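You operate a simulated robot arm through the tools that you are given. There is no shell and no other tool. Be economical: measure what you need, move in short steps, check, and stop when the job is done.

The job below is to be done with a simulated robot arm. You get a single attempt, and the scene is never put back.

TASK
Lay the orange skein on the swift and wind a ball from it.
Fine: draw the swift lever out till the skein hangs taut; clip shut; crank till the tab shows green; open the clip after.

The check looks at the end state, three seconds after you hand in, the way a careful person would. Anything else that was tipped, shoved, dropped, spilled or broken makes it a failure.

THE ROBOT
A 6-joint arm with a two-finger gripper, hanging from a carriage that runs on a gantry, over the field with the corners [-2, 1.17], [-2.001, -0.21], [0.099, -0.211], [0.1, 1.169] (x, y) and turns from -372 to 316 degrees about z. Base frame: it is fixed where the carriage stands at the start and does not move with it; the origin is on the floor, on the carriage's upright axis, x ahead of it, y to its left, z up. Readings come in m, degrees, newtons and seconds.
It reaches about 0.881 m from its shoulder. Its first joint turns from -166.0 to 166.0 degrees. Places, roughly: ball winder [0.5, -0.5, 0.8]; ball winder clip [0.6, -0.5, 0.8]; ball winder crank [0.5, -0.5, 0.8]; meter reset key [0.7, 0.1, 0.8]; plying lever [0.6, 0.5, 0.8]; swift foot [0.7, -0.2, 0.8]; swift tray [0.8, -0.2, 0.8]; swift wing nut [0.6, 0, 0.8]; tailstock [0.5, 0.3, 0.8]; tension nut [0.8, 0.3, 0.9]; winder yarn clip [0.6, 0.4, 0.8]; yarn guide [0.4, 0.4, 0.8]. Payload 2.45 kg.
The TCP is the grasp point between the finger pads, 0.026 m short of the fingertips. In the tool frame z runs along the fingers and y along their closing line. The gripper opens to 0.096 m. The gripper's body begins 0.069 m behind the TCP.
Orientation is that of the tool frame in the base frame, as a unit quaternion [x, y, z, w]. With the fingers straight down and closing along the base's y, the tool's x points along the base's -x, its y along +y and its z along -z.

THE INTERFACE
- The arm moves only by the tool send_rows. Its argument "rows" is a list of rows, each an object of numbers (a shift or turn left out is 0, a gripper value left out holds the last): "x", "y", "z": the shift along the tool's x, y, z in mm; "ax", "ay", "az": the turn, a rotation vector about the tool's x, y, z in degrees; "claw": the gripper command, from -1 (shut) to 1 (fully open), values between in proportion. In form: [{"x": .., "y": .., "z": .., "ax": .., "ay": .., "az": .., "claw": ..}, ...]. A call has 1 to 10 rows; each row is the pose to reach, as a shift and turn from the pose commanded when the call began, along the tool's axes at that moment. A row lasts 0.2 s, in which the tool goes at most 0.05 m and 8.6 degrees; a call with a longer step from one row to the next is refused whole, and so is a gripper value outside its range. Where a pose cannot be reached the arm comes as near as it can. A force on the tool above 40 N (or 10 N above the force at the start of the call, whichever is more), or a blocked arm, ends the call early, and 0.2 s more pass. The fingers move at their own pace and stop on an object; they squeeze with about 34 N. The grip force told is the motor's: it shows also when the fingers shut on nothing. Time passes only in rows, and 0.2 s behind the last, so rows that repeat a pose let the fingers close. It gives the time, the measured TCP pose, the force on the tool (base axes), the opening and the grip force at its end, in the units of the frame above (readings bear some noise), with the torque about the TCP (base axes, N m) and any sound that the robot's microphone picked up.
- Cameras (640 x 400 px; columns grow to the right, rows downward): "scene" is now at [0.2567, -0.0075, 1.852]; the picture's right is [-0.14, -0.99, 0.00], its down [-0.91, 0.13, -0.39] and it looks along [0.39, -0.06, -0.92] (base axes); focal length 270 px, centre (320, 200). "wrist" rides on the gripper at [0.082, 0.003, -0.098] in the tool frame; the picture's right is [-0.04, 1.00, 0.00], its down [-0.73, -0.03, -0.68] and it looks along [-0.68, -0.03, 0.73] (tool axes); focal length 256 px, centre (320, 200). There is no depth. A picture from a camera that has moved, and an enlarged one, comes with that camera's place and axes in the base frame and with its lens. The place of the scene camera against the robot may be out by one fixed shift of up to 0.018 m in any direction.
- grab_frame(camera): a new picture of that camera. It takes no simulated time.
- raise_lower(by): slides the trunk up (or, below 0, down) by that many m; the arm and the scene camera ride with it, the base frame stays. It gives what a move gives, with no picture.
- base_move(legs): drives the robot by 1 to 6 legs, each [ahead, left, turn to the left] in m, m and degrees, along the robot's own axes; the way and the turn of a leg run together, so that a leg with both is an arc; at most 1.5 m and 180 degrees a leg. The arm and the cameras ride along, it lands a little off, and it stops where it bumps. It keeps to its track: a leg is cut to what the track allows. It gives what a move gives.
- aim_head(pan, tilt): turns the head with the scene camera to pan (to the left, within 155 degrees either way) and tilt (down, from -29 to 69), counted from straight ahead of the robot. It gives what a move gives.
- close_up(camera, box): a new picture of the part [left, top, right, bottom] of that camera's present view, enlarged. It takes no simulated time.
- finish_job(): hands the job in; it is judged then, once.

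Work in short steps. Places have to be worked out from the pictures, the camera data and where the tool is seen: move nearer, look again, correct. Check each grasp and each placing, and mend what went wrong. You have 120 turns and 82 pictures in all, those below and enlarged ones among them. Open the gripper and draw the arm clear of the work before you hand the job in, unless the task says otherwise; then end with one line.

The tools are called after "Call:" by a JSON object that holds its "fn" and its "kwargs". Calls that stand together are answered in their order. send_rows: Moves the arm, as the interface text tells. Its arguments: {"type":"object","properties":{"rows":{"type":"array","items":{"type":"object","properties":{"x":{"type":"number"},"y":{"type":"number"},"z":{"type":"number"},"ax":{"type":"number"},"ay":{"type":"number"},"az":{"type":"number"},"claw":{"type":"number"}}}}},"required":["rows"]} The other tools are called the same way: raise_lower (by) slides the trunk up or down; base_move (legs) drives the base; aim_head (pan, tilt) turns the head that bears the scene camera; grab_frame (camera) takes a picture; close_up (camera, box) takes an enlarged picture of a part of a camera's view; finish_job () hands the job in.

At the start:

```text
time_s: 0.0
tcp_pos: [0.5204, -0.0946, 1.227]
tcp_rot: [0.0, 1.0, 0.0, 0.0]
ft_force: [1.0, 0.4, -0.1]
ft_torque: [0.0, -0.03, 0.02]
width: 0.0961
grasp_force: 0.2
trunk travel left (down, up): [-0.574, 0.028]
robot x, y, heading: [-0.0024, 0.0023, -0.0]
head pan, tilt: [-8.2, 67.1]
```

scene: 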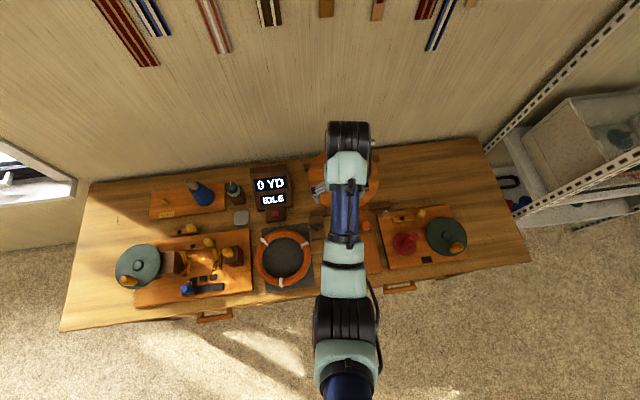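
wrist: 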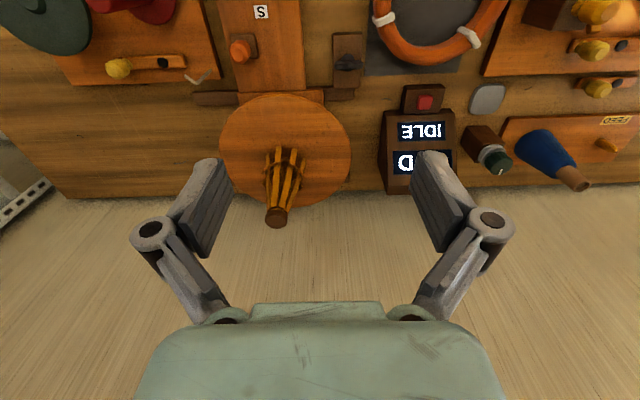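

I see the bench with an orange skein ring on a grey mat, the swift behind the arm and the ball winder to the right. I take enlarged views to learn the parts.

Call:
{"fn": "close_up", "kwargs": {"camera": "scene", "box": [240, 150, 500, 310]}}

Call:
{"fn": "close_up", "kwargs": {"camera": "scene", "box": [100, 170, 320, 310]}}

Call:
{"fn": "close_up", "kwargs": {"camera": "wrist", "box": [0, 0, 640, 240]}}

```text
2.46 times, centred on (370, 230) of scene
camera zoom: at [0.2567, -0.0075, 1.852], right [-0.14, -0.99, 0.0], down [-0.91, 0.13, -0.39], along [0.39, -0.06, -0.92], focal length 664 px, centre (197, 126)
```

zoom: 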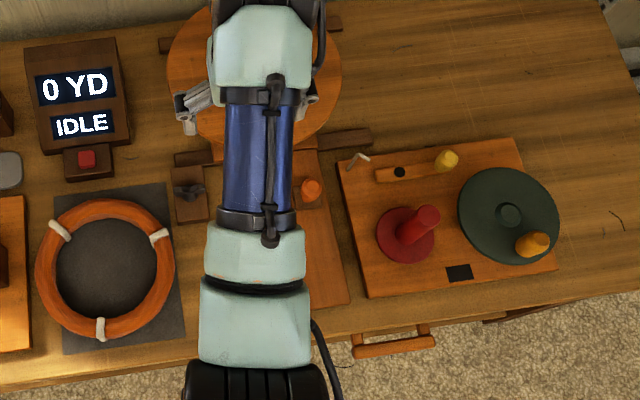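

```text
2.86 times, centred on (210, 240) of scene
camera zoom: at [0.2567, -0.0075, 1.852], right [-0.14, -0.99, 0.0], down [-0.91, 0.13, -0.39], along [0.39, -0.06, -0.92], focal length 771 px, centre (634, 86)
```

zoom: 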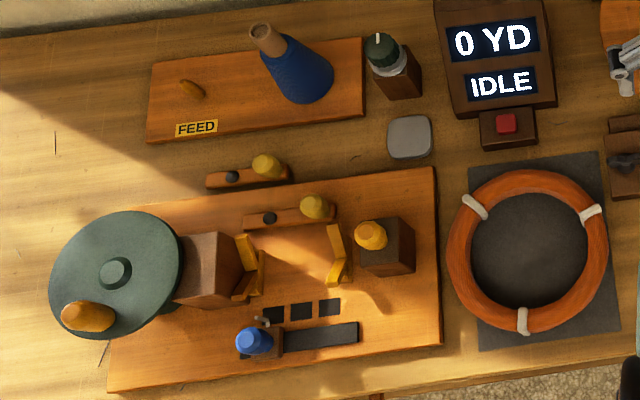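

```text
1.00 times, centred on (320, 120) of wrist
camera zoom: at [0.4382, -0.0901, 1.3246], right [0.04, 1.0, 0.0], down [0.73, -0.03, 0.68], along [0.68, -0.03, -0.73], focal length 256 px, centre (320, 280)
```

zoom: 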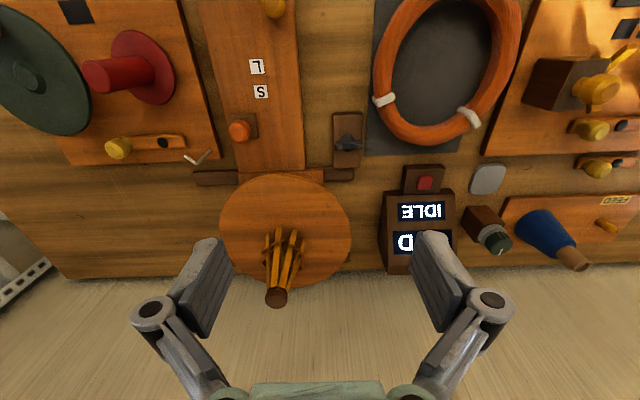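

The swift with its slats stands behind the arm. I draw the arm back toward -x to view the swift and winder more directly.

Call:
{"fn": "send_rows", "kwargs": {"rows": [{"x": 40}, {"x": 80}, {"x": 120}, {"x": 160}, {"x": 200, "y": -20}, {"x": 230, "y": -50}, {"x": 250, "y": -80}]}}

Call:
{"fn": "grab_frame", "kwargs": {"camera": "wrist"}}

Call:
{"fn": "grab_frame", "kwargs": {"camera": "scene"}}

```text
time_s: 1.6
tcp_pos: [0.2755, -0.1689, 1.1417]
tcp_rot: [0.001, 1.0, -0.001, 0.002]
ft_force: [0.3, -0.1, 0.5]
ft_torque: [-0.02, 0.01, 0.03]
width: 0.0961
grasp_force: 0.2
out of reach, approached as far as the arm can: row 1, 2, 3, 4, 5, 6, 7
trunk travel left (down, up): [-0.574, 0.028]
robot x, y, heading: [0.001, -0.0016, -0.1]
head pan, tilt: [-8.2, 67.1]
```

```text
76 pictures are left
camera wrist: at [0.1928, -0.1658, 1.2394], right [0.04, 1.0, 0.0], down [0.73, -0.03, 0.68], along [0.68, -0.03, -0.73], focal length 256 px, centre (320, 200)
```

wrist: 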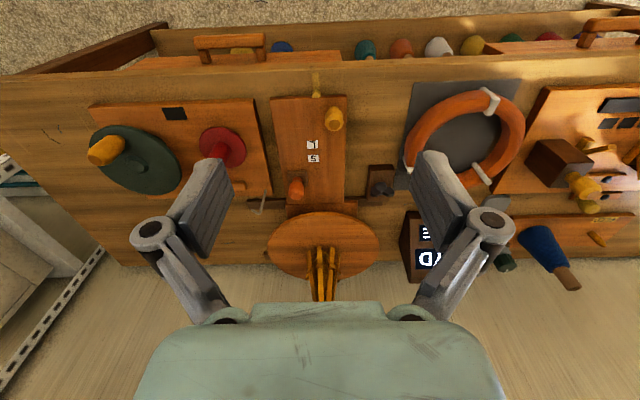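

```text
75 pictures are left
camera scene: at [0.2568, -0.0074, 1.852], right [-0.14, -0.99, 0.0], down [-0.91, 0.13, -0.39], along [0.39, -0.06, -0.92], focal length 270 px, centre (320, 200)
```

scene: 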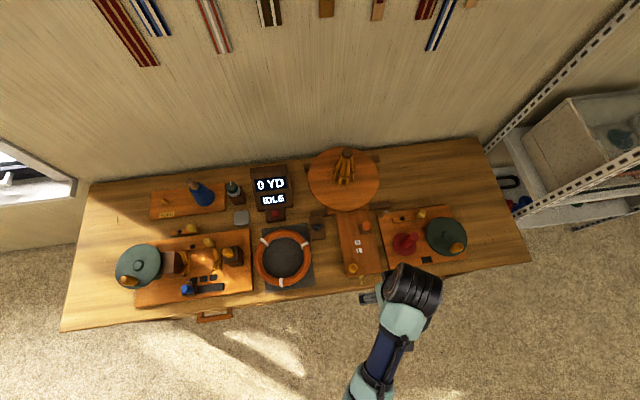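

Call:
{"fn": "close_up", "kwargs": {"camera": "scene", "box": [290, 135, 410, 290]}}

Call:
{"fn": "close_up", "kwargs": {"camera": "scene", "box": [370, 195, 480, 275]}}

Call:
{"fn": "close_up", "kwargs": {"camera": "wrist", "box": [180, 50, 440, 310]}}

```text
2.58 times, centred on (350, 212) of scene
camera zoom: at [0.2568, -0.0074, 1.852], right [-0.14, -0.99, 0.0], down [-0.91, 0.13, -0.39], along [0.39, -0.06, -0.92], focal length 697 px, centre (243, 168)
```

zoom: 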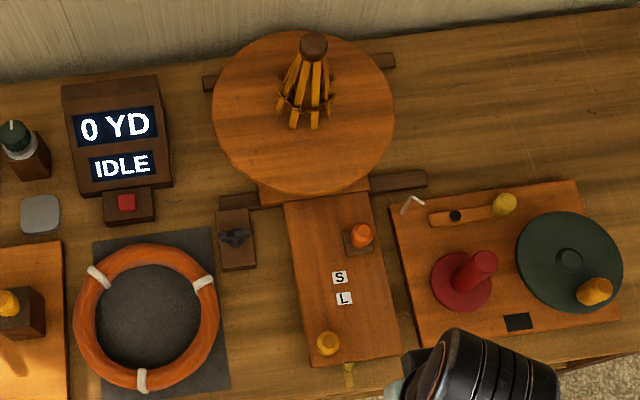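

```text
5.00 times, centred on (425, 235) of scene
camera zoom: at [0.2568, -0.0074, 1.852], right [-0.14, -0.99, 0.0], down [-0.91, 0.13, -0.39], along [0.39, -0.06, -0.92], focal length 1350 px, centre (-205, 25)
```

zoom: 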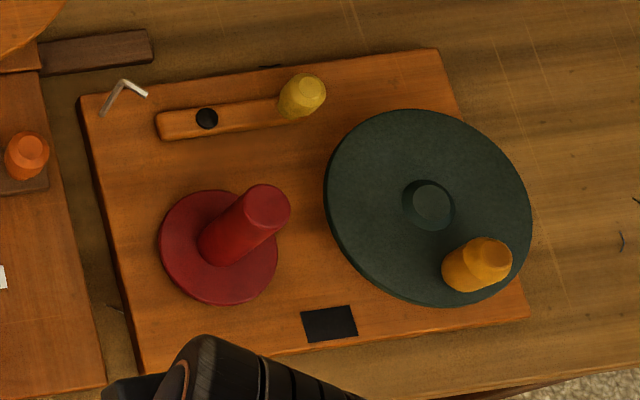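

```text
1.54 times, centred on (310, 180) of wrist
camera zoom: at [0.1928, -0.1658, 1.2394], right [0.04, 1.0, 0.0], down [0.73, -0.03, 0.68], along [0.68, -0.03, -0.73], focal length 394 px, centre (335, 231)
```

zoom: 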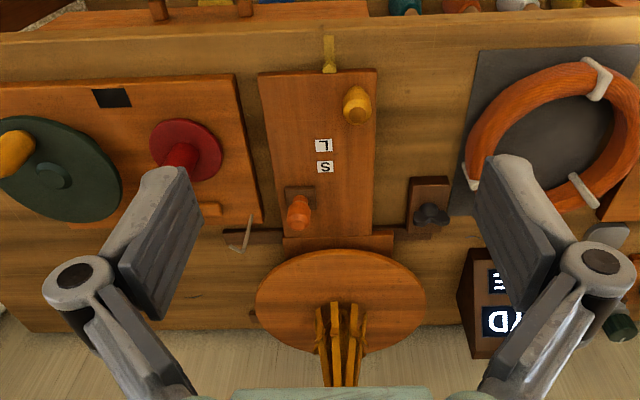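

Triangulating: tray at about (0.80, -0.19, 0.79) with the umbrella top at z≈0.99, skein centre about (0.49, 0.10, 0.775), and the ring is 0.23 m across. I move above the skein's right (-y) side for a closer look.

Call:
{"fn": "send_rows", "kwargs": {"rows": [{"x": -26, "y": 23, "z": 18}, {"x": -52, "y": 46, "z": 37}, {"x": -79, "y": 70, "z": 56}, {"x": -105, "y": 93, "z": 75}, {"x": -131, "y": 117, "z": 94}, {"x": -157, "y": 140, "z": 112}, {"x": -184, "y": 163, "z": 131}, {"x": -210, "y": 187, "z": 150}]}}

Call:
{"fn": "grab_frame", "kwargs": {"camera": "wrist"}}

```text
time_s: 3.4
tcp_pos: [0.4894, 0.0169, 0.991]
tcp_rot: [0.001, 1.0, 0.001, 0.0]
ft_force: [-0.8, -1.2, -0.5]
ft_torque: [-0.01, -0.07, 0.01]
width: 0.0959
grasp_force: 0.0
trunk travel left (down, up): [-0.574, 0.028]
robot x, y, heading: [0.0028, 0.0045, 0.0]
head pan, tilt: [-8.2, 67.1]
```

```text
71 pictures are left
camera wrist: at [0.4073, 0.0199, 1.0893], right [0.04, 1.0, 0.0], down [0.73, -0.03, 0.68], along [0.68, -0.03, -0.73], focal length 256 px, centre (320, 200)
```

wrist: 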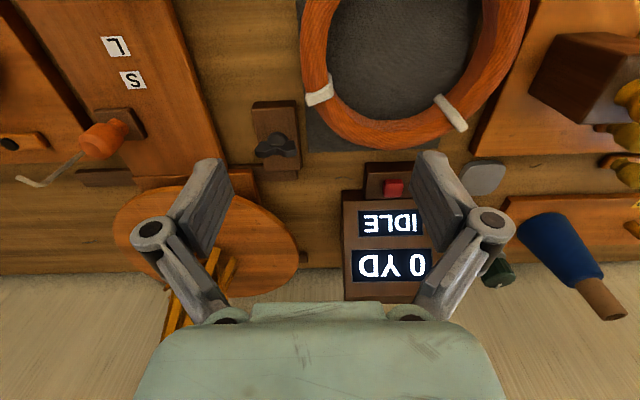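

Ring centre is about (0.48, 0.112), its right tube at (0.475, 0.012), a table height of about 0.75. I come down to z 0.85 over the grasp point and check.

Call:
{"fn": "send_rows", "kwargs": {"rows": [{"x": 5, "y": -2, "z": 45}, {"x": 10, "y": -4, "z": 90}, {"x": 14, "y": -5, "z": 141}]}}

Call:
{"fn": "grab_frame", "kwargs": {"camera": "wrist"}}

Call:
{"fn": "close_up", "kwargs": {"camera": "scene", "box": [230, 200, 390, 300]}}

```text
refused: row 3 steps farther than a row can; nothing moved
```

```text
70 pictures are left
camera wrist: at [0.4073, 0.0199, 1.0893], right [0.04, 1.0, 0.0], down [0.73, -0.03, 0.68], along [0.68, -0.03, -0.73], focal length 256 px, centre (320, 200)
```

wrist: 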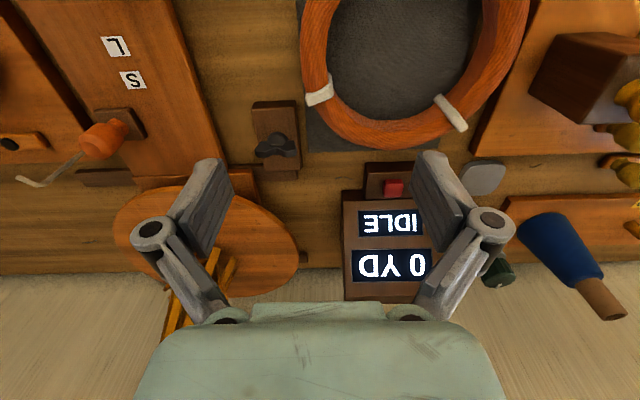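

```text
4.00 times, centred on (310, 250) of scene
camera zoom: at [0.2566, -0.0075, 1.8519], right [-0.14, -0.99, 0.0], down [-0.91, 0.13, -0.39], along [0.39, -0.06, -0.92], focal length 1080 px, centre (360, 0)
```

zoom: 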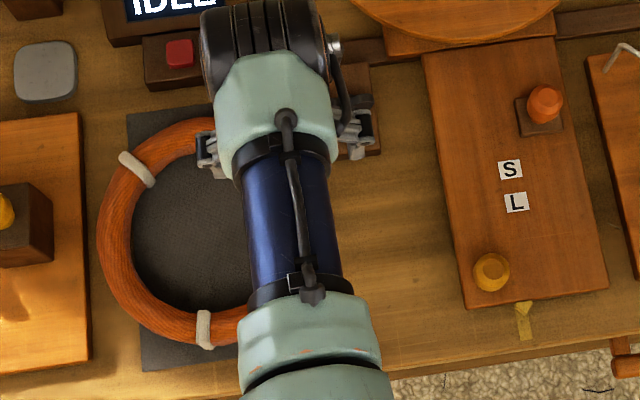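

The last step was slightly too long, so I send the same descent in even smaller steps.

Call:
{"fn": "send_rows", "kwargs": {"rows": [{"x": 4, "y": -1, "z": 35}, {"x": 7, "y": -2, "z": 70}, {"x": 11, "y": -4, "z": 105}, {"x": 14, "y": -5, "z": 141}]}}

Call:
{"fn": "grab_frame", "kwargs": {"camera": "wrist"}}

```text
time_s: 4.4
tcp_pos: [0.4513, 0.0096, 0.9142]
tcp_rot: [0.0, 1.0, 0.001, 0.001]
ft_force: [-0.2, 0.5, -0.6]
ft_torque: [0.01, -0.05, 0.0]
width: 0.0962
grasp_force: 0.1
out of reach, approached as far as the arm can: row 2, 3, 4
trunk travel left (down, up): [-0.574, 0.028]
robot x, y, heading: [0.0007, -0.002, -0.2]
head pan, tilt: [-8.2, 67.1]
```

```text
68 pictures are left
camera wrist: at [0.3693, 0.0136, 1.0118], right [0.04, 1.0, 0.0], down [0.73, -0.03, 0.68], along [0.68, -0.03, -0.73], focal length 256 px, centre (320, 200)
```

wrist: 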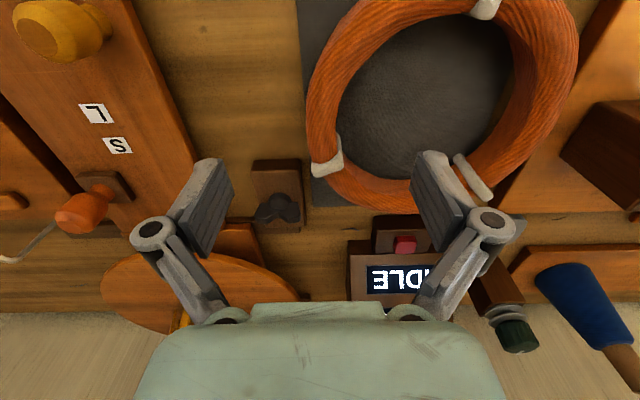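

The arm can't get lower from this trunk height. I raise the tool 0.2 m first, then lower the trunk by 0.25 m.

Call:
{"fn": "send_rows", "kwargs": {"rows": [{"z": -40, "x": -6}, {"z": -80, "x": -12}, {"z": -120, "x": -18}, {"z": -160, "x": -24}, {"z": -200, "x": -24}]}}

Call:
{"fn": "raise_lower", "kwargs": {"by": -0.25}}

Call:
{"fn": "grab_frame", "kwargs": {"camera": "wrist"}}

```text
time_s: 5.6
tcp_pos: [0.4748, 0.0102, 1.1144]
tcp_rot: [0.0, 1.0, 0.001, -0.001]
ft_force: [0.0, 1.0, 0.2]
ft_torque: [0.01, -0.02, -0.02]
width: 0.0959
grasp_force: 0.1
trunk travel left (down, up): [-0.574, 0.028]
robot x, y, heading: [0.0022, -0.0015, -0.2]
head pan, tilt: [-8.2, 67.1]
```

```text
time_s: 8.2
tcp_pos: [0.4769, 0.0092, 0.8664]
tcp_rot: [0.0, 1.0, -0.001, 0.0]
ft_force: [0.6, -0.5, 0.5]
ft_torque: [0.01, 0.03, 0.04]
width: 0.0961
grasp_force: 0.0
trunk travel left (down, up): [-0.324, 0.278]
robot x, y, heading: [-0.0006, -0.0014, -0.2]
head pan, tilt: [-8.2, 67.1]
```

```text
67 pictures are left
camera wrist: at [0.3936, 0.0139, 0.9627], right [0.04, 1.0, 0.0], down [0.73, -0.03, 0.68], along [0.68, -0.03, -0.73], focal length 256 px, centre (320, 200)
```

wrist: 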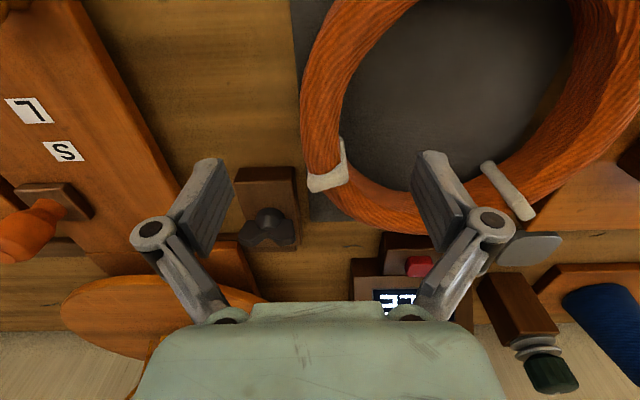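

The tie is at (0.522, 0.014) and the tube at (0.47, 0.013), so the tool is well placed. I descend to z≈0.785 and stop if force appears.

Call:
{"fn": "send_rows", "kwargs": {"rows": [{"x": 3, "y": 3, "z": 25}, {"x": 5, "y": 4, "z": 50}, {"x": 5, "y": 4, "z": 70}, {"x": 5, "y": 4, "z": 80}]}}

Call:
{"fn": "grab_frame", "kwargs": {"camera": "wrist"}}

```text
time_s: 9.2
tcp_pos: [0.47, 0.0146, 0.7851]
tcp_rot: [0.0, 1.0, 0.001, 0.0]
ft_force: [0.7, 0.8, 0.2]
ft_torque: [-0.03, -0.03, 0.01]
width: 0.0961
grasp_force: 0.1
trunk travel left (down, up): [-0.324, 0.278]
robot x, y, heading: [-0.0009, 0.0041, 0.2]
head pan, tilt: [-8.2, 67.1]
```

```text
66 pictures are left
camera wrist: at [0.3886, 0.0182, 0.8827], right [0.04, 1.0, 0.0], down [0.73, -0.03, 0.68], along [0.68, -0.03, -0.73], focal length 256 px, centre (320, 200)
```

wrist: 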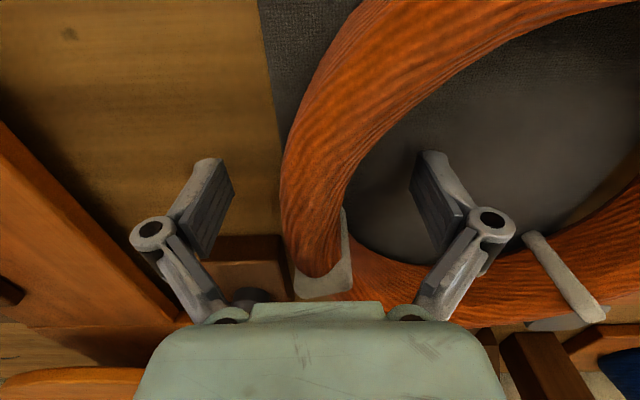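

The tube sits between the fingers. I go down 6 mm more and close.

Call:
{"fn": "send_rows", "kwargs": {"rows": [{"z": 6}, {"z": 6, "claw": -1}, {"z": 6, "claw": -1}, {"z": 6, "claw": -1}, {"z": 6, "claw": -1}, {"z": 6, "claw": -1}, {"z": 6, "claw": -1}]}}

Call:
{"fn": "grab_frame", "kwargs": {"camera": "wrist"}}

```text
time_s: 9.9
tcp_pos: [0.4716, 0.025, 0.7835]
tcp_rot: [-0.004, 1.0, 0.007, 0.0]
ft_force: [-26.8, 15.3, 63.4]
ft_torque: [2.74, 0.73, 0.88]
width: 0.0633
grasp_force: 34.4
trunk travel left (down, up): [-0.324, 0.278]
robot x, y, heading: [-0.0002, -0.0014, 0.0]
head pan, tilt: [-8.2, 67.1]
stopped in row 3: the force on the tool passed its limit (the readings are from after the stop); the commanded pose is now the measured one
```

```text
65 pictures are left
camera wrist: at [0.3892, 0.0269, 0.8821], right [0.03, 1.0, 0.01], down [0.73, -0.03, 0.68], along [0.68, -0.01, -0.73], focal length 256 px, centre (320, 200)
```

wrist: 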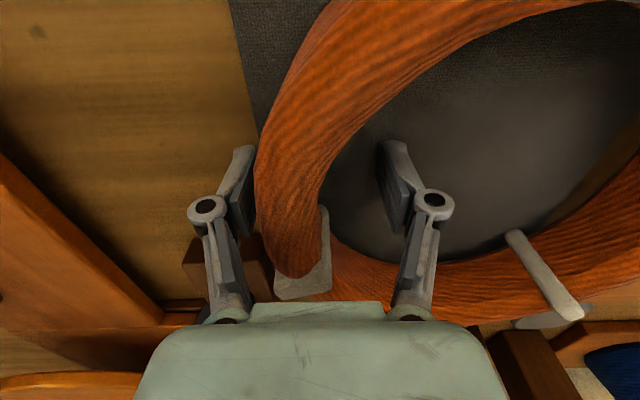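

The fingers pressed on the table or the tube (63 N), so I rise, open, recentre on the tube at y≈0.010 and look again.

Call:
{"fn": "send_rows", "kwargs": {"rows": [{"z": -8, "claw": 0.6}, {"z": -14, "claw": 1}, {"z": -14, "y": -8, "claw": 1}, {"z": -14, "y": -15, "claw": 1}]}}

Call:
{"fn": "grab_frame", "kwargs": {"camera": "wrist"}}

```text
time_s: 10.9
tcp_pos: [0.4723, 0.0034, 0.7952]
tcp_rot: [-0.002, 1.0, 0.003, 0.001]
ft_force: [-0.1, -0.1, -0.2]
ft_torque: [0.0, -0.01, 0.0]
width: 0.0961
grasp_force: 0.0
trunk travel left (down, up): [-0.324, 0.278]
robot x, y, heading: [0.0002, 0.0001, -0.1]
head pan, tilt: [-8.2, 67.1]
```

```text
64 pictures are left
camera wrist: at [0.3893, 0.006, 0.8925], right [0.04, 1.0, 0.01], down [0.73, -0.03, 0.68], along [0.68, -0.02, -0.73], focal length 256 px, centre (320, 200)
```

wrist: 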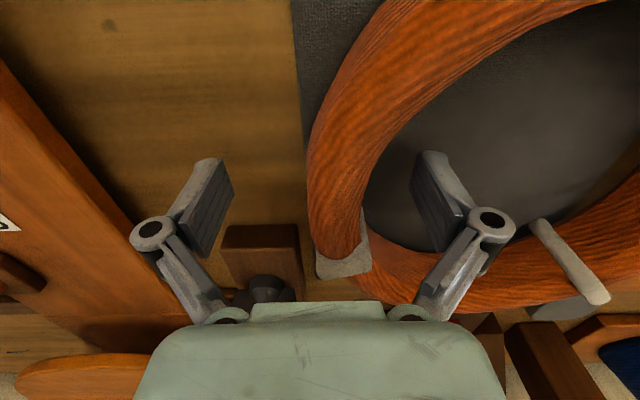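

The tube centre is at y≈0.0135. I shift to it at z≈0.790 and close.

Call:
{"fn": "send_rows", "kwargs": {"rows": [{"y": 10, "z": 3, "claw": 1}, {"y": 10, "z": 3, "claw": 0.3}, {"y": 10, "z": 3, "claw": 0.0}, {"y": 10, "z": 3, "claw": -0.2}]}}

```text
time_s: 11.9
tcp_pos: [0.4717, 0.0136, 0.7922]
tcp_rot: [-0.002, 1.0, 0.002, 0.001]
ft_force: [-0.3, -0.6, -0.8]
ft_torque: [0.01, -0.02, -0.02]
width: 0.0385
grasp_force: 0.1
trunk travel left (down, up): [-0.324, 0.278]
robot x, y, heading: [-0.0027, -0.0022, -0.1]
head pan, tilt: [-8.2, 67.1]
```

No contact down to 0.0385 m opening; I look before squeezing.

Call:
{"fn": "close_up", "kwargs": {"camera": "wrist", "box": [180, 80, 460, 300]}}

```text
1.82 times, centred on (320, 190) of wrist
camera zoom: at [0.3893, 0.0158, 0.8897], right [0.04, 1.0, 0.01], down [0.73, -0.03, 0.68], along [0.68, -0.02, -0.73], focal length 465 px, centre (320, 218)
```

zoom: 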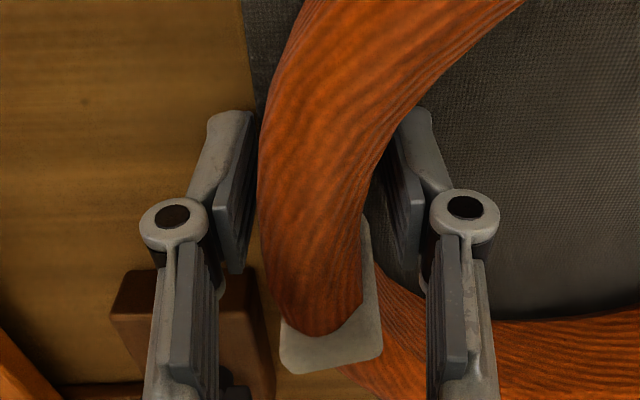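

Both pads straddle the tube. I squeeze.

Call:
{"fn": "send_rows", "kwargs": {"rows": [{"claw": -0.4}, {"claw": -0.6}, {"claw": -1}, {"claw": -1}]}}

```text
time_s: 12.9
tcp_pos: [0.4721, 0.0126, 0.7913]
tcp_rot: [-0.001, 1.0, 0.002, 0.001]
ft_force: [-1.2, -2.6, 4.1]
ft_torque: [-0.06, 0.03, -0.08]
width: 0.0253
grasp_force: 34.1
trunk travel left (down, up): [-0.324, 0.278]
robot x, y, heading: [0.0007, 0.0037, 0.2]
head pan, tilt: [-8.2, 67.1]
```

Gripped at 25 mm with 34 N. I lift 40 mm and check.

Call:
{"fn": "send_rows", "kwargs": {"rows": [{"z": -10}, {"z": -25}, {"z": -40}]}}

Call:
{"fn": "grab_frame", "kwargs": {"camera": "wrist"}}

```text
time_s: 13.7
tcp_pos: [0.4717, 0.014, 0.8316]
tcp_rot: [-0.002, 1.0, 0.003, 0.002]
ft_force: [-0.5, 0.5, -1.1]
ft_torque: [-0.17, 0.02, 0.02]
width: 0.0254
grasp_force: 34.2
trunk travel left (down, up): [-0.324, 0.278]
robot x, y, heading: [0.0018, 0.0006, 0.2]
head pan, tilt: [-8.2, 67.1]
```

```text
62 pictures are left
camera wrist: at [0.3901, 0.0155, 0.9299], right [0.04, 1.0, 0.01], down [0.73, -0.03, 0.68], along [0.68, -0.02, -0.73], focal length 256 px, centre (320, 200)
```

wrist: 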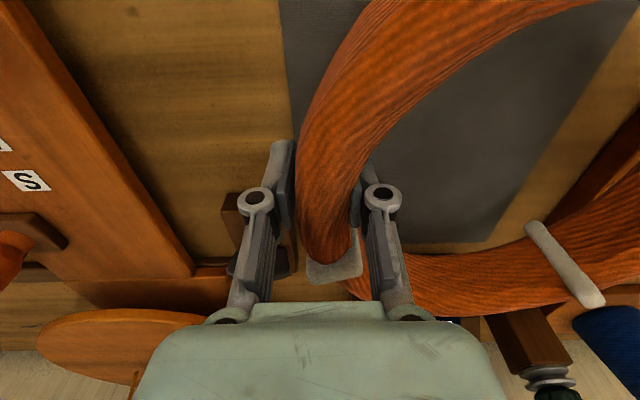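

The skein is held cleanly. I raise the trunk 0.25 m so it clears the umbrella, then move the carriage by (+0.09, -0.2).

Call:
{"fn": "raise_lower", "kwargs": {"by": 0.25}}

Call:
{"fn": "base_move", "kwargs": {"legs": [[0.09, -0.2, 0]]}}

Call:
{"fn": "grab_frame", "kwargs": {"camera": "scene"}}

Call:
{"fn": "grab_frame", "kwargs": {"camera": "wrist"}}

```text
time_s: 16.3
tcp_pos: [0.4719, 0.0133, 1.0821]
tcp_rot: [-0.002, 1.0, 0.003, 0.001]
ft_force: [0.5, 0.7, -2.0]
ft_torque: [-0.17, 0.01, 0.01]
width: 0.0254
grasp_force: 33.5
trunk travel left (down, up): [-0.574, 0.028]
robot x, y, heading: [-0.0012, -0.0023, 0.1]
head pan, tilt: [-8.2, 67.1]
```

```text
time_s: 18.0
tcp_pos: [0.5626, -0.1834, 1.0814]
tcp_rot: [-0.003, 1.0, 0.002, 0.001]
ft_force: [0.1, -0.1, -2.6]
ft_torque: [-0.16, 0.04, 0.01]
width: 0.0253
grasp_force: 33.4
trunk travel left (down, up): [-0.574, 0.028]
robot x, y, heading: [0.0921, -0.1944, 0.0]
head pan, tilt: [-8.2, 67.1]
```

```text
61 pictures are left
camera scene: at [0.3464, -0.2046, 1.852], right [-0.14, -0.99, 0.0], down [-0.91, 0.13, -0.39], along [0.39, -0.05, -0.92], focal length 270 px, centre (320, 200)
```

scene: 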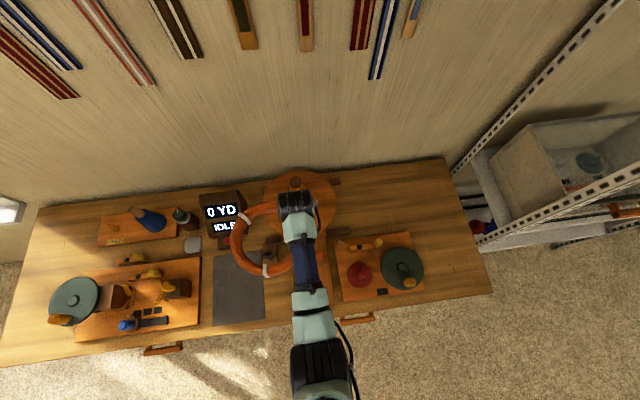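

```text
60 pictures are left
camera wrist: at [0.4799, -0.1815, 1.1797], right [0.03, 1.0, 0.01], down [0.73, -0.03, 0.68], along [0.68, -0.02, -0.73], focal length 256 px, centre (320, 200)
```

wrist: 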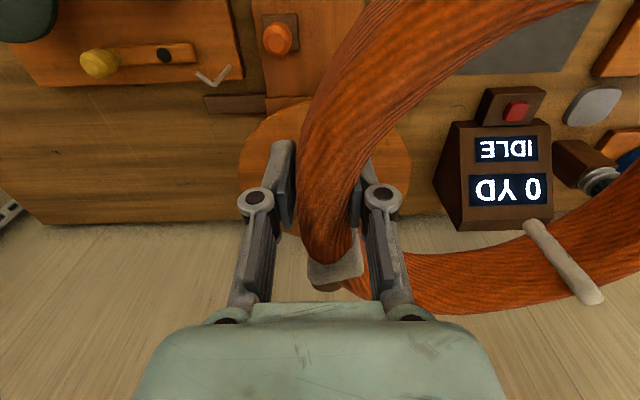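

The ring clears the umbrella top by ~5 cm. I move the tool so the ring centre is over the umbrella axis at about (0.798, -0.187).

Call:
{"fn": "send_rows", "kwargs": {"rows": [{"x": -10, "y": -35}, {"x": -20, "y": -70}, {"x": -35, "y": -104}, {"x": -75, "y": -104}, {"x": -115, "y": -104}, {"x": -155, "y": -104}, {"x": -195, "y": -104}, {"x": -229, "y": -104}]}}

Call:
{"fn": "grab_frame", "kwargs": {"camera": "wrist"}}

Call:
{"fn": "grab_frame", "kwargs": {"camera": "scene"}}

```text
time_s: 19.8
tcp_pos: [0.6762, -0.2794, 1.1048]
tcp_rot: [-0.004, 1.0, 0.003, 0.001]
ft_force: [-0.3, 0.1, -1.8]
ft_torque: [-0.19, 0.06, -0.03]
width: 0.0258
grasp_force: 34.2
out of reach, approached as far as the arm can: row 5, 6, 7, 8
trunk travel left (down, up): [-0.574, 0.028]
robot x, y, heading: [0.0902, -0.1984, -0.1]
head pan, tilt: [-8.2, 67.1]
```

```text
59 pictures are left
camera wrist: at [0.5948, -0.2774, 1.2023], right [0.03, 1.0, 0.01], down [0.73, -0.03, 0.68], along [0.68, -0.02, -0.73], focal length 256 px, centre (320, 200)
```

wrist: 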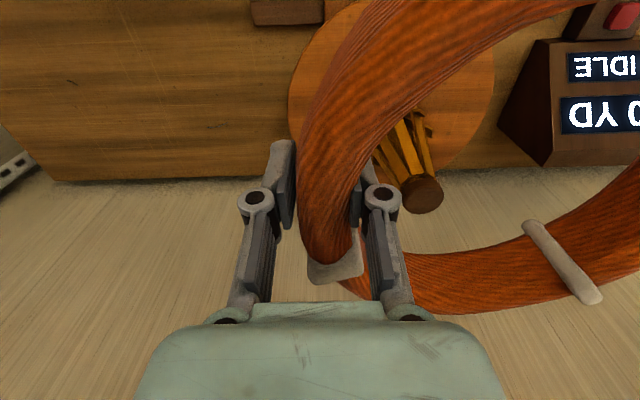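

```text
58 pictures are left
camera scene: at [0.3464, -0.2046, 1.852], right [-0.14, -0.99, 0.0], down [-0.91, 0.13, -0.39], along [0.39, -0.05, -0.92], focal length 270 px, centre (320, 200)
```

scene: 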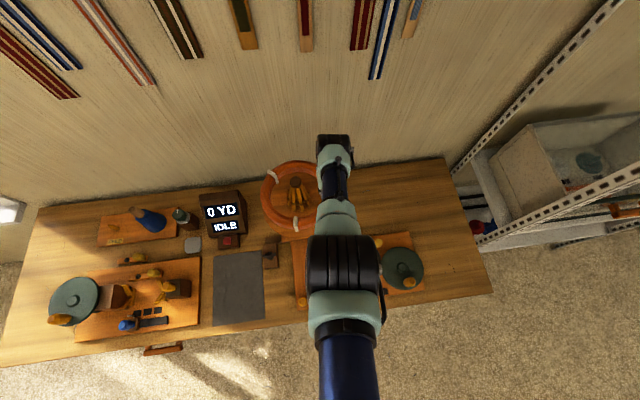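

At this trunk height the forward reach stops at x 0.676. I'll trade height: raise the arm, lower the trunk, twice, keeping the ring above the umbrella.

Call:
{"fn": "send_rows", "kwargs": {"rows": [{"x": 30, "z": -20}, {"x": 60, "z": -55}, {"x": 75, "z": -95}, {"x": 75, "z": -135}]}}

Call:
{"fn": "raise_lower", "kwargs": {"by": -0.13}}

Call:
{"fn": "send_rows", "kwargs": {"rows": [{"z": -40}, {"z": -80}, {"z": -120}]}}

```text
time_s: 20.8
tcp_pos: [0.6083, -0.284, 1.2286]
tcp_rot: [-0.003, 1.0, 0.003, 0.0]
ft_force: [0.3, -1.1, -2.5]
ft_torque: [-0.18, -0.01, 0.01]
width: 0.0256
grasp_force: 34.4
out of reach, approached as far as the arm can: row 4
trunk travel left (down, up): [-0.574, 0.028]
robot x, y, heading: [0.0875, -0.1984, 0.2]
head pan, tilt: [-8.2, 67.1]
```

```text
time_s: 22.3
tcp_pos: [0.61, -0.2835, 1.0986]
tcp_rot: [-0.003, 1.0, 0.003, 0.001]
ft_force: [-0.6, 0.1, -1.3]
ft_torque: [-0.14, -0.03, 0.0]
width: 0.0255
grasp_force: 34.0
trunk travel left (down, up): [-0.444, 0.158]
robot x, y, heading: [0.0883, -0.1952, 0.1]
head pan, tilt: [-8.2, 67.1]
```

```text
time_s: 23.1
tcp_pos: [0.6705, -0.295, 1.1707]
tcp_rot: [-0.004, 1.0, 0.003, 0.0]
ft_force: [0.4, 0.9, -1.9]
ft_torque: [-0.2, 0.0, 0.01]
width: 0.0252
grasp_force: 34.1
out of reach, approached as far as the arm can: row 1, 2, 3
trunk travel left (down, up): [-0.444, 0.158]
robot x, y, heading: [0.0892, -0.1993, 0.2]
head pan, tilt: [-8.2, 67.1]
```

The arm reaches higher when further out. I now go forward to x 0.79 with z about 1.1.

Call:
{"fn": "send_rows", "kwargs": {"rows": [{"x": -35, "y": 2, "z": 10}, {"x": -70, "y": 4, "z": 25}, {"x": -100, "y": 6, "z": 45}, {"x": -122, "y": 8, "z": 70}]}}

Call:
{"fn": "grab_frame", "kwargs": {"camera": "wrist"}}

Call:
{"fn": "grab_frame", "kwargs": {"camera": "scene"}}

```text
time_s: 24.1
tcp_pos: [0.7246, -0.2769, 1.1122]
tcp_rot: [-0.004, 1.0, 0.003, 0.001]
ft_force: [0.2, -0.3, -1.7]
ft_torque: [-0.15, 0.03, 0.04]
width: 0.0253
grasp_force: 34.3
out of reach, approached as far as the arm can: row 2, 3, 4
trunk travel left (down, up): [-0.444, 0.158]
robot x, y, heading: [0.0912, -0.1949, 0.3]
head pan, tilt: [-8.2, 67.1]
```

```text
57 pictures are left
camera wrist: at [0.643, -0.2748, 1.2102], right [0.03, 1.0, 0.01], down [0.73, -0.03, 0.68], along [0.68, -0.02, -0.73], focal length 256 px, centre (320, 200)
```

wrist: 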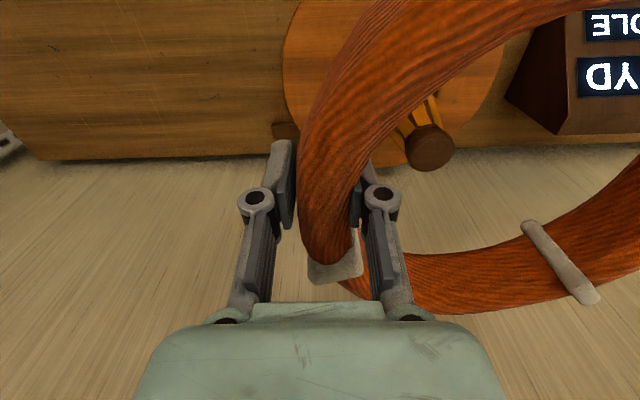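

```text
56 pictures are left
camera scene: at [0.3458, -0.2045, 1.7217], right [-0.14, -0.99, 0.0], down [-0.91, 0.13, -0.39], along [0.39, -0.05, -0.92], focal length 270 px, centre (320, 200)
```

scene: 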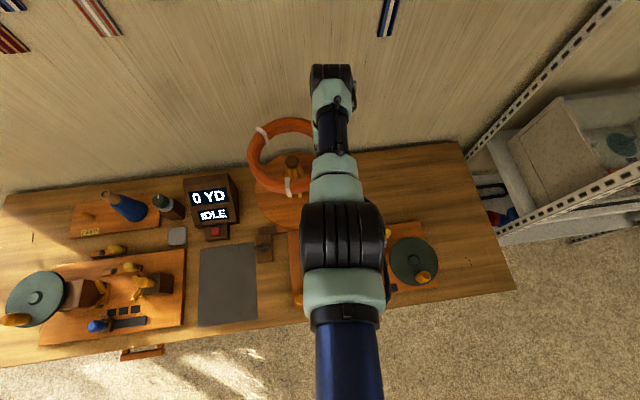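

With the fingers vertical, x tops out near 0.74. If I turn the tool -90° about vertical the ring leads forward and the TCP only needs x≈0.68; local measurement puts the post at (0.79, -0.171).

Call:
{"fn": "send_rows", "kwargs": {"rows": [{"x": 20, "y": 5, "az": 8.5}, {"x": 40, "y": 10, "az": 17}, {"x": 45, "y": 25, "az": 25.5}, {"x": 45, "y": 40, "az": 34}, {"x": 45, "y": 55, "az": 42.5}, {"x": 45, "y": 70, "az": 51}, {"x": 45, "y": 85, "az": 59.5}, {"x": 45, "y": 100, "az": 68}, {"x": 45, "y": 112, "az": 76.5}, {"x": 45, "y": 112, "az": 85}]}}

Call:
{"fn": "grab_frame", "kwargs": {"camera": "wrist"}}

Call:
{"fn": "grab_frame", "kwargs": {"camera": "scene"}}

```text
time_s: 26.3
tcp_pos: [0.6813, -0.1661, 1.1153]
tcp_rot: [0.674, 0.738, 0.003, -0.002]
ft_force: [-0.1, 0.4, -1.6]
ft_torque: [-0.03, 0.14, -0.01]
width: 0.0255
grasp_force: 34.5
trunk travel left (down, up): [-0.444, 0.158]
robot x, y, heading: [0.0884, -0.1952, 0.4]
head pan, tilt: [-8.2, 67.1]
```

```text
55 pictures are left
camera wrist: at [0.6766, -0.0844, 1.2138], right [1.0, 0.05, 0.0], down [0.04, -0.74, 0.68], along [0.04, -0.67, -0.74], focal length 256 px, centre (320, 200)
```

wrist: 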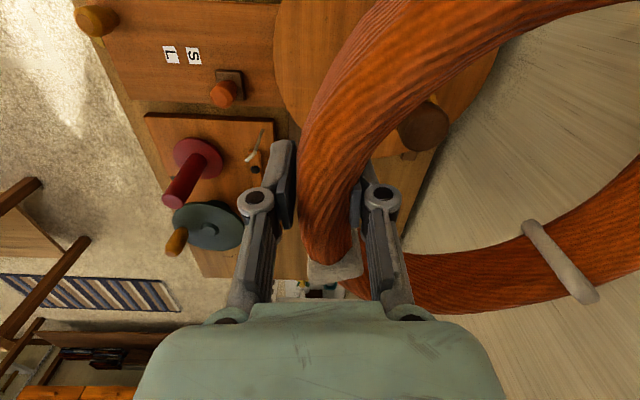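

```text
54 pictures are left
camera scene: at [0.3464, -0.2046, 1.722], right [-0.14, -0.99, 0.0], down [-0.91, 0.13, -0.39], along [0.39, -0.05, -0.92], focal length 270 px, centre (320, 200)
```

scene: 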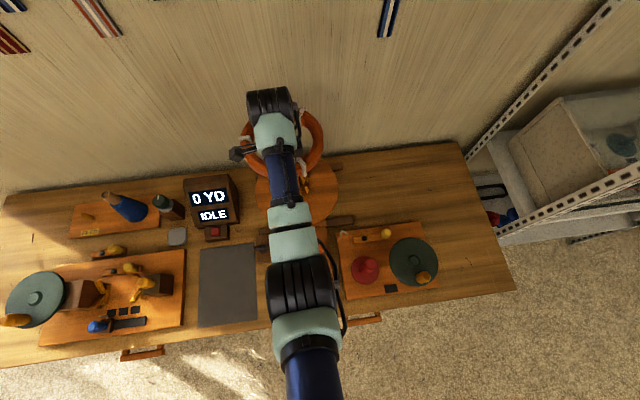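

Combining the two wrist views gives the post top at (0.77, -0.18, 1.013). I shift the ring over it and lower the trunk 0.17 m to have the ring just encircling the post, then check.

Call:
{"fn": "send_rows", "kwargs": {"rows": [{"x": -8, "y": -6}, {"x": -15, "y": -12}]}}

Call:
{"fn": "raise_lower", "kwargs": {"by": -0.06}}

Call:
{"fn": "grab_frame", "kwargs": {"camera": "wrist"}}

Call:
{"fn": "close_up", "kwargs": {"camera": "scene", "box": [220, 70, 360, 220]}}

```text
time_s: 26.9
tcp_pos: [0.6711, -0.1809, 1.1149]
tcp_rot: [0.673, 0.739, 0.002, -0.001]
ft_force: [-0.5, -0.4, -1.4]
ft_torque: [0.01, 0.17, 0.02]
width: 0.0254
grasp_force: 34.0
trunk travel left (down, up): [-0.444, 0.158]
robot x, y, heading: [0.0874, -0.199, 0.3]
head pan, tilt: [-8.2, 67.1]
```

```text
time_s: 27.9
tcp_pos: [0.6713, -0.1814, 1.0547]
tcp_rot: [0.673, 0.74, 0.003, -0.001]
ft_force: [-0.9, -0.2, -1.2]
ft_torque: [0.0, 0.18, 0.01]
width: 0.0257
grasp_force: 33.9
trunk travel left (down, up): [-0.384, 0.218]
robot x, y, heading: [0.0868, -0.1971, 0.4]
head pan, tilt: [-8.2, 67.1]
```

```text
53 pictures are left
camera wrist: at [0.6663, -0.1007, 1.1534], right [1.0, 0.05, 0.0], down [0.04, -0.74, 0.68], along [0.04, -0.67, -0.74], focal length 256 px, centre (320, 200)
```

wrist: 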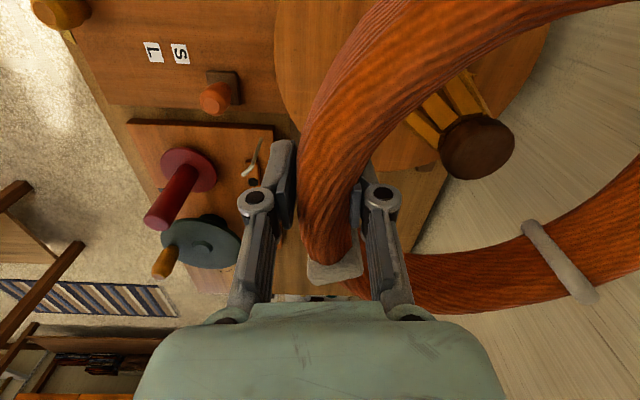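

```text
2.67 times, centred on (290, 145) of scene
camera zoom: at [0.3464, -0.2046, 1.662], right [-0.14, -0.99, 0.0], down [-0.91, 0.13, -0.39], along [0.39, -0.05, -0.92], focal length 720 px, centre (400, 347)
```

zoom: 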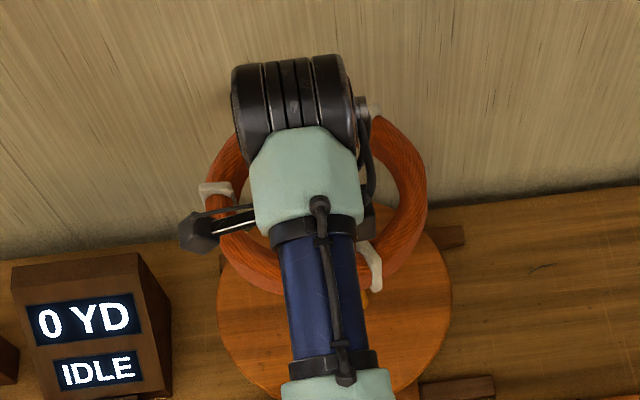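

The knob sits well inside the ring. I lower the trunk 0.13 m and check.

Call:
{"fn": "raise_lower", "kwargs": {"by": -0.13}}

Call:
{"fn": "grab_frame", "kwargs": {"camera": "wrist"}}

```text
time_s: 29.5
tcp_pos: [0.6715, -0.1813, 0.925]
tcp_rot: [0.674, 0.739, 0.003, -0.002]
ft_force: [0.1, 0.1, -2.4]
ft_torque: [0.03, 0.17, -0.02]
width: 0.0253
grasp_force: 33.7
trunk travel left (down, up): [-0.254, 0.348]
robot x, y, heading: [0.0926, -0.1969, 0.1]
head pan, tilt: [-8.2, 67.1]
```

```text
51 pictures are left
camera wrist: at [0.6663, -0.1007, 1.0235], right [1.0, 0.05, 0.0], down [0.04, -0.74, 0.68], along [0.04, -0.67, -0.74], focal length 256 px, centre (320, 200)
```

wrist: 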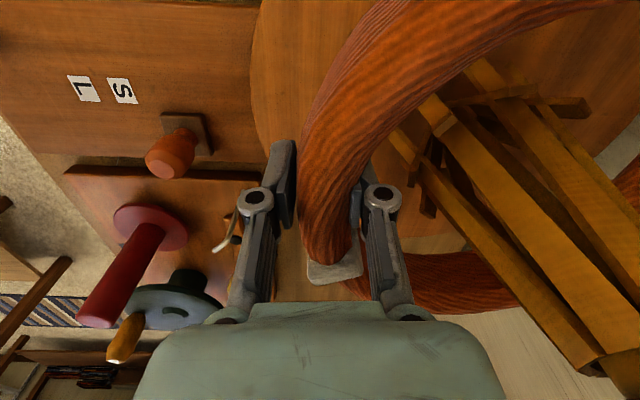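

Clearance between gripper and slats is a few cm; I shift back 10 mm and lower with the arm, watching the force.

Call:
{"fn": "send_rows", "kwargs": {"rows": [{"y": -10}, {"y": -10, "z": 20}, {"y": -10, "z": 40}, {"y": -10, "z": 60}, {"y": -10, "z": 75}]}}

Call:
{"fn": "grab_frame", "kwargs": {"camera": "wrist"}}

Call:
{"fn": "close_up", "kwargs": {"camera": "scene", "box": [220, 50, 400, 250]}}

```text
time_s: 30.7
tcp_pos: [0.6639, -0.1817, 0.8613]
tcp_rot: [0.673, 0.74, 0.005, 0.002]
ft_force: [-6.1, 0.2, 19.3]
ft_torque: [-0.17, 0.7, -0.02]
width: 0.0256
grasp_force: 33.9
trunk travel left (down, up): [-0.254, 0.348]
robot x, y, heading: [0.0891, -0.1971, -0.0]
head pan, tilt: [-8.2, 67.1]
stopped in row 5: the force on the tool passed its limit (the readings are from after the stop); the commanded pose is now the measured one
```

```text
50 pictures are left
camera wrist: at [0.6587, -0.1011, 0.9587], right [1.0, 0.05, 0.01], down [0.03, -0.74, 0.68], along [0.04, -0.67, -0.74], focal length 256 px, centre (320, 200)
```

wrist: 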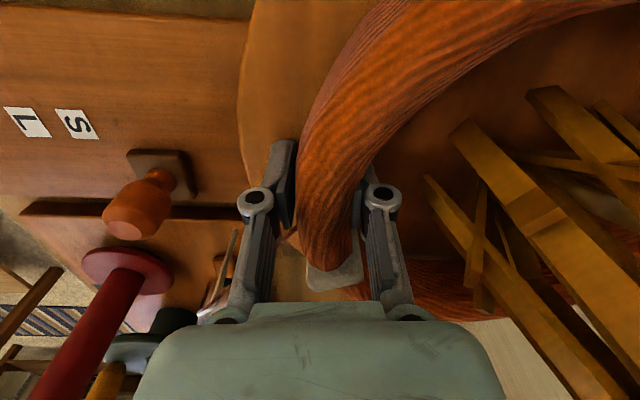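

```text
2.00 times, centred on (310, 150) of scene
camera zoom: at [0.346, -0.2045, 1.5321], right [-0.14, -0.99, 0.0], down [-0.91, 0.13, -0.39], along [0.39, -0.05, -0.92], focal length 540 px, centre (340, 300)
```

zoom: 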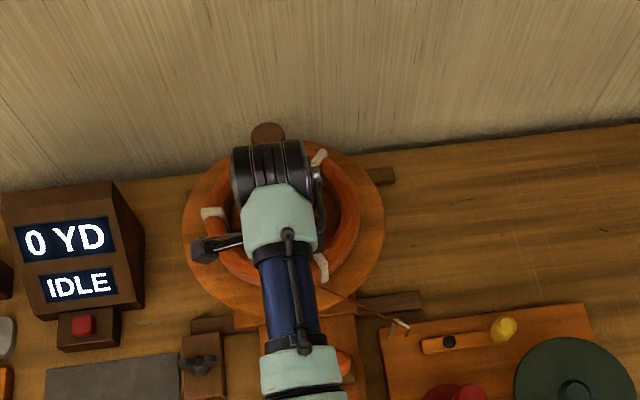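

The ring rests on the tray, and a yarn line now runs to the winder's hook. I open slightly (≈5 cm) and rise.

Call:
{"fn": "send_rows", "kwargs": {"rows": [{"claw": -0.2}, {"claw": 0.0}, {"claw": 0.0}, {"claw": 0.0}]}}

Call:
{"fn": "grab_frame", "kwargs": {"camera": "wrist"}}

```text
time_s: 31.7
tcp_pos: [0.6647, -0.1825, 0.8577]
tcp_rot: [0.674, 0.739, 0.006, 0.001]
ft_force: [1.0, 0.1, 2.1]
ft_torque: [-0.02, 0.01, -0.01]
width: 0.0478
grasp_force: 0.0
trunk travel left (down, up): [-0.254, 0.348]
robot x, y, heading: [0.0879, -0.1986, 0.2]
head pan, tilt: [-8.2, 67.1]
```

```text
48 pictures are left
camera wrist: at [0.6586, -0.1012, 0.957], right [1.0, 0.05, 0.01], down [0.03, -0.74, 0.68], along [0.04, -0.67, -0.74], focal length 256 px, centre (320, 200)
```

wrist: 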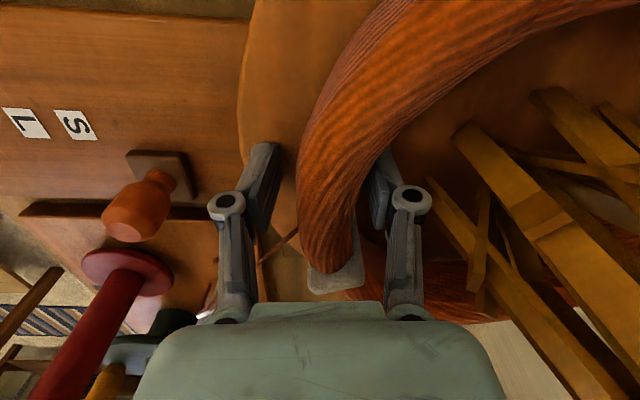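

Released. I rise straight up 0.12 m by trunk and look.

Call:
{"fn": "send_rows", "kwargs": {"rows": [{"z": -15}, {"z": -40}, {"z": -70}]}}

Call:
{"fn": "raise_lower", "kwargs": {"by": 0.12}}

Call:
{"fn": "grab_frame", "kwargs": {"camera": "wrist"}}

```text
time_s: 32.5
tcp_pos: [0.6635, -0.1821, 0.9301]
tcp_rot: [0.673, 0.74, 0.005, 0.001]
ft_force: [0.6, 0.6, -0.8]
ft_torque: [-0.04, -0.01, 0.03]
width: 0.048
grasp_force: 0.0
trunk travel left (down, up): [-0.254, 0.348]
robot x, y, heading: [0.0906, -0.1952, 0.4]
head pan, tilt: [-8.2, 67.1]
```

```text
time_s: 34.0
tcp_pos: [0.6627, -0.1824, 1.0495]
tcp_rot: [0.673, 0.74, 0.005, 0.001]
ft_force: [-0.2, -0.4, -1.6]
ft_torque: [-0.01, -0.03, 0.0]
width: 0.0478
grasp_force: 0.0
trunk travel left (down, up): [-0.374, 0.228]
robot x, y, heading: [0.0868, -0.1993, 0.2]
head pan, tilt: [-8.2, 67.1]
```

```text
47 pictures are left
camera wrist: at [0.6574, -0.1007, 1.1475], right [1.0, 0.05, 0.01], down [0.03, -0.74, 0.68], along [0.04, -0.67, -0.74], focal length 256 px, centre (320, 200)
```

wrist: 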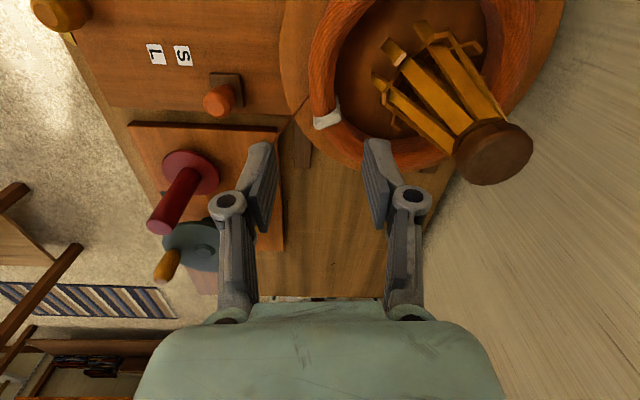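

The skein lies round the umbrella on the tray. Now I back off over the swift board, turning the tool back to its standard heading, to study the lever.

Call:
{"fn": "send_rows", "kwargs": {"rows": [{"y": -24, "az": -8.5}, {"y": -50, "az": -17}, {"x": -5, "y": -80, "az": -25.5, "z": 10}, {"x": -10, "y": -110, "az": -34, "z": 20}, {"x": -15, "y": -140, "az": -42.5, "z": 35}, {"x": -20, "y": -165, "az": -51, "z": 50}, {"x": -24, "y": -185, "az": -59.5, "z": 65}, {"x": -28, "y": -200, "az": -68, "z": 80}, {"x": -31, "y": -210, "az": -76.5, "z": 90}, {"x": -34, "y": -217, "az": -85, "z": 100}]}}

Call:
{"fn": "grab_frame", "kwargs": {"camera": "wrist"}}

Call:
{"fn": "close_up", "kwargs": {"camera": "scene", "box": [180, 90, 480, 320]}}

```text
time_s: 36.2
tcp_pos: [0.4515, -0.2346, 0.9484]
tcp_rot: [-0.004, 1.0, 0.002, 0.004]
ft_force: [0.4, 0.4, 0.2]
ft_torque: [0.02, -0.01, -0.02]
width: 0.0481
grasp_force: 0.2
out of reach, approached as far as the arm can: row 2, 3, 4, 5, 6, 7, 8, 9
trunk travel left (down, up): [-0.374, 0.228]
robot x, y, heading: [0.0897, -0.1982, 0.2]
head pan, tilt: [-8.2, 67.1]
```

```text
46 pictures are left
camera wrist: at [0.3687, -0.2322, 1.0444], right [0.03, 1.0, 0.01], down [0.73, -0.03, 0.69], along [0.69, -0.02, -0.73], focal length 256 px, centre (320, 200)
```

wrist: 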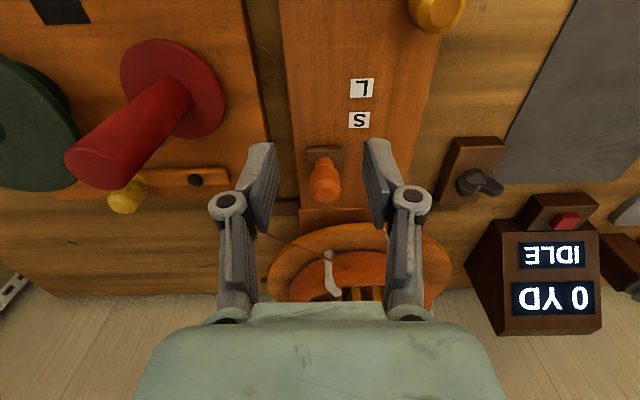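

```text
1.74 times, centred on (330, 205) of scene
camera zoom: at [0.3461, -0.2046, 1.652], right [-0.14, -0.99, 0.0], down [-0.91, 0.13, -0.39], along [0.39, -0.05, -0.92], focal length 469 px, centre (303, 191)
```

zoom: 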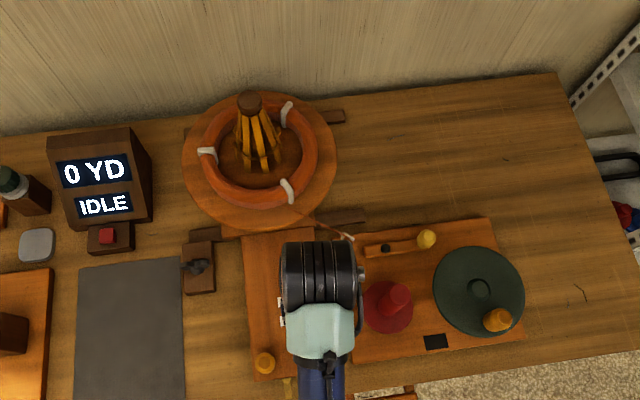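

The orange knob's top is at about (0.542, -0.231, 0.846). I go over it with a wider opening, then descend to grip the knob.

Call:
{"fn": "send_rows", "kwargs": {"rows": [{"x": -35, "y": 1, "claw": 0.5}, {"x": -70, "y": 3}, {"x": -90, "y": 3, "z": 20}, {"x": -90, "y": 3, "z": 50}, {"x": -90, "y": 3, "z": 75}]}}

Call:
{"fn": "grab_frame", "kwargs": {"camera": "wrist"}}

```text
time_s: 37.4
tcp_pos: [0.5432, -0.2294, 0.8722]
tcp_rot: [-0.004, 1.0, 0.003, 0.005]
ft_force: [0.4, -0.2, -0.4]
ft_torque: [0.0, 0.01, 0.01]
width: 0.0719
grasp_force: 0.1
trunk travel left (down, up): [-0.374, 0.228]
robot x, y, heading: [0.0906, -0.198, 0.1]
head pan, tilt: [-8.2, 67.1]
```

```text
44 pictures are left
camera wrist: at [0.4591, -0.2272, 0.9705], right [0.03, 1.0, 0.01], down [0.73, -0.03, 0.69], along [0.69, -0.02, -0.73], focal length 256 px, centre (320, 200)
```

wrist: 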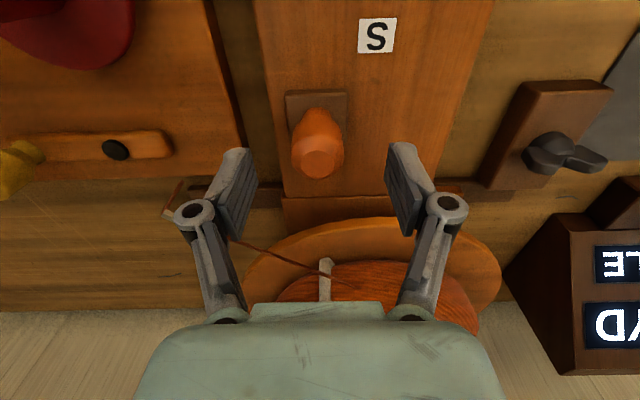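

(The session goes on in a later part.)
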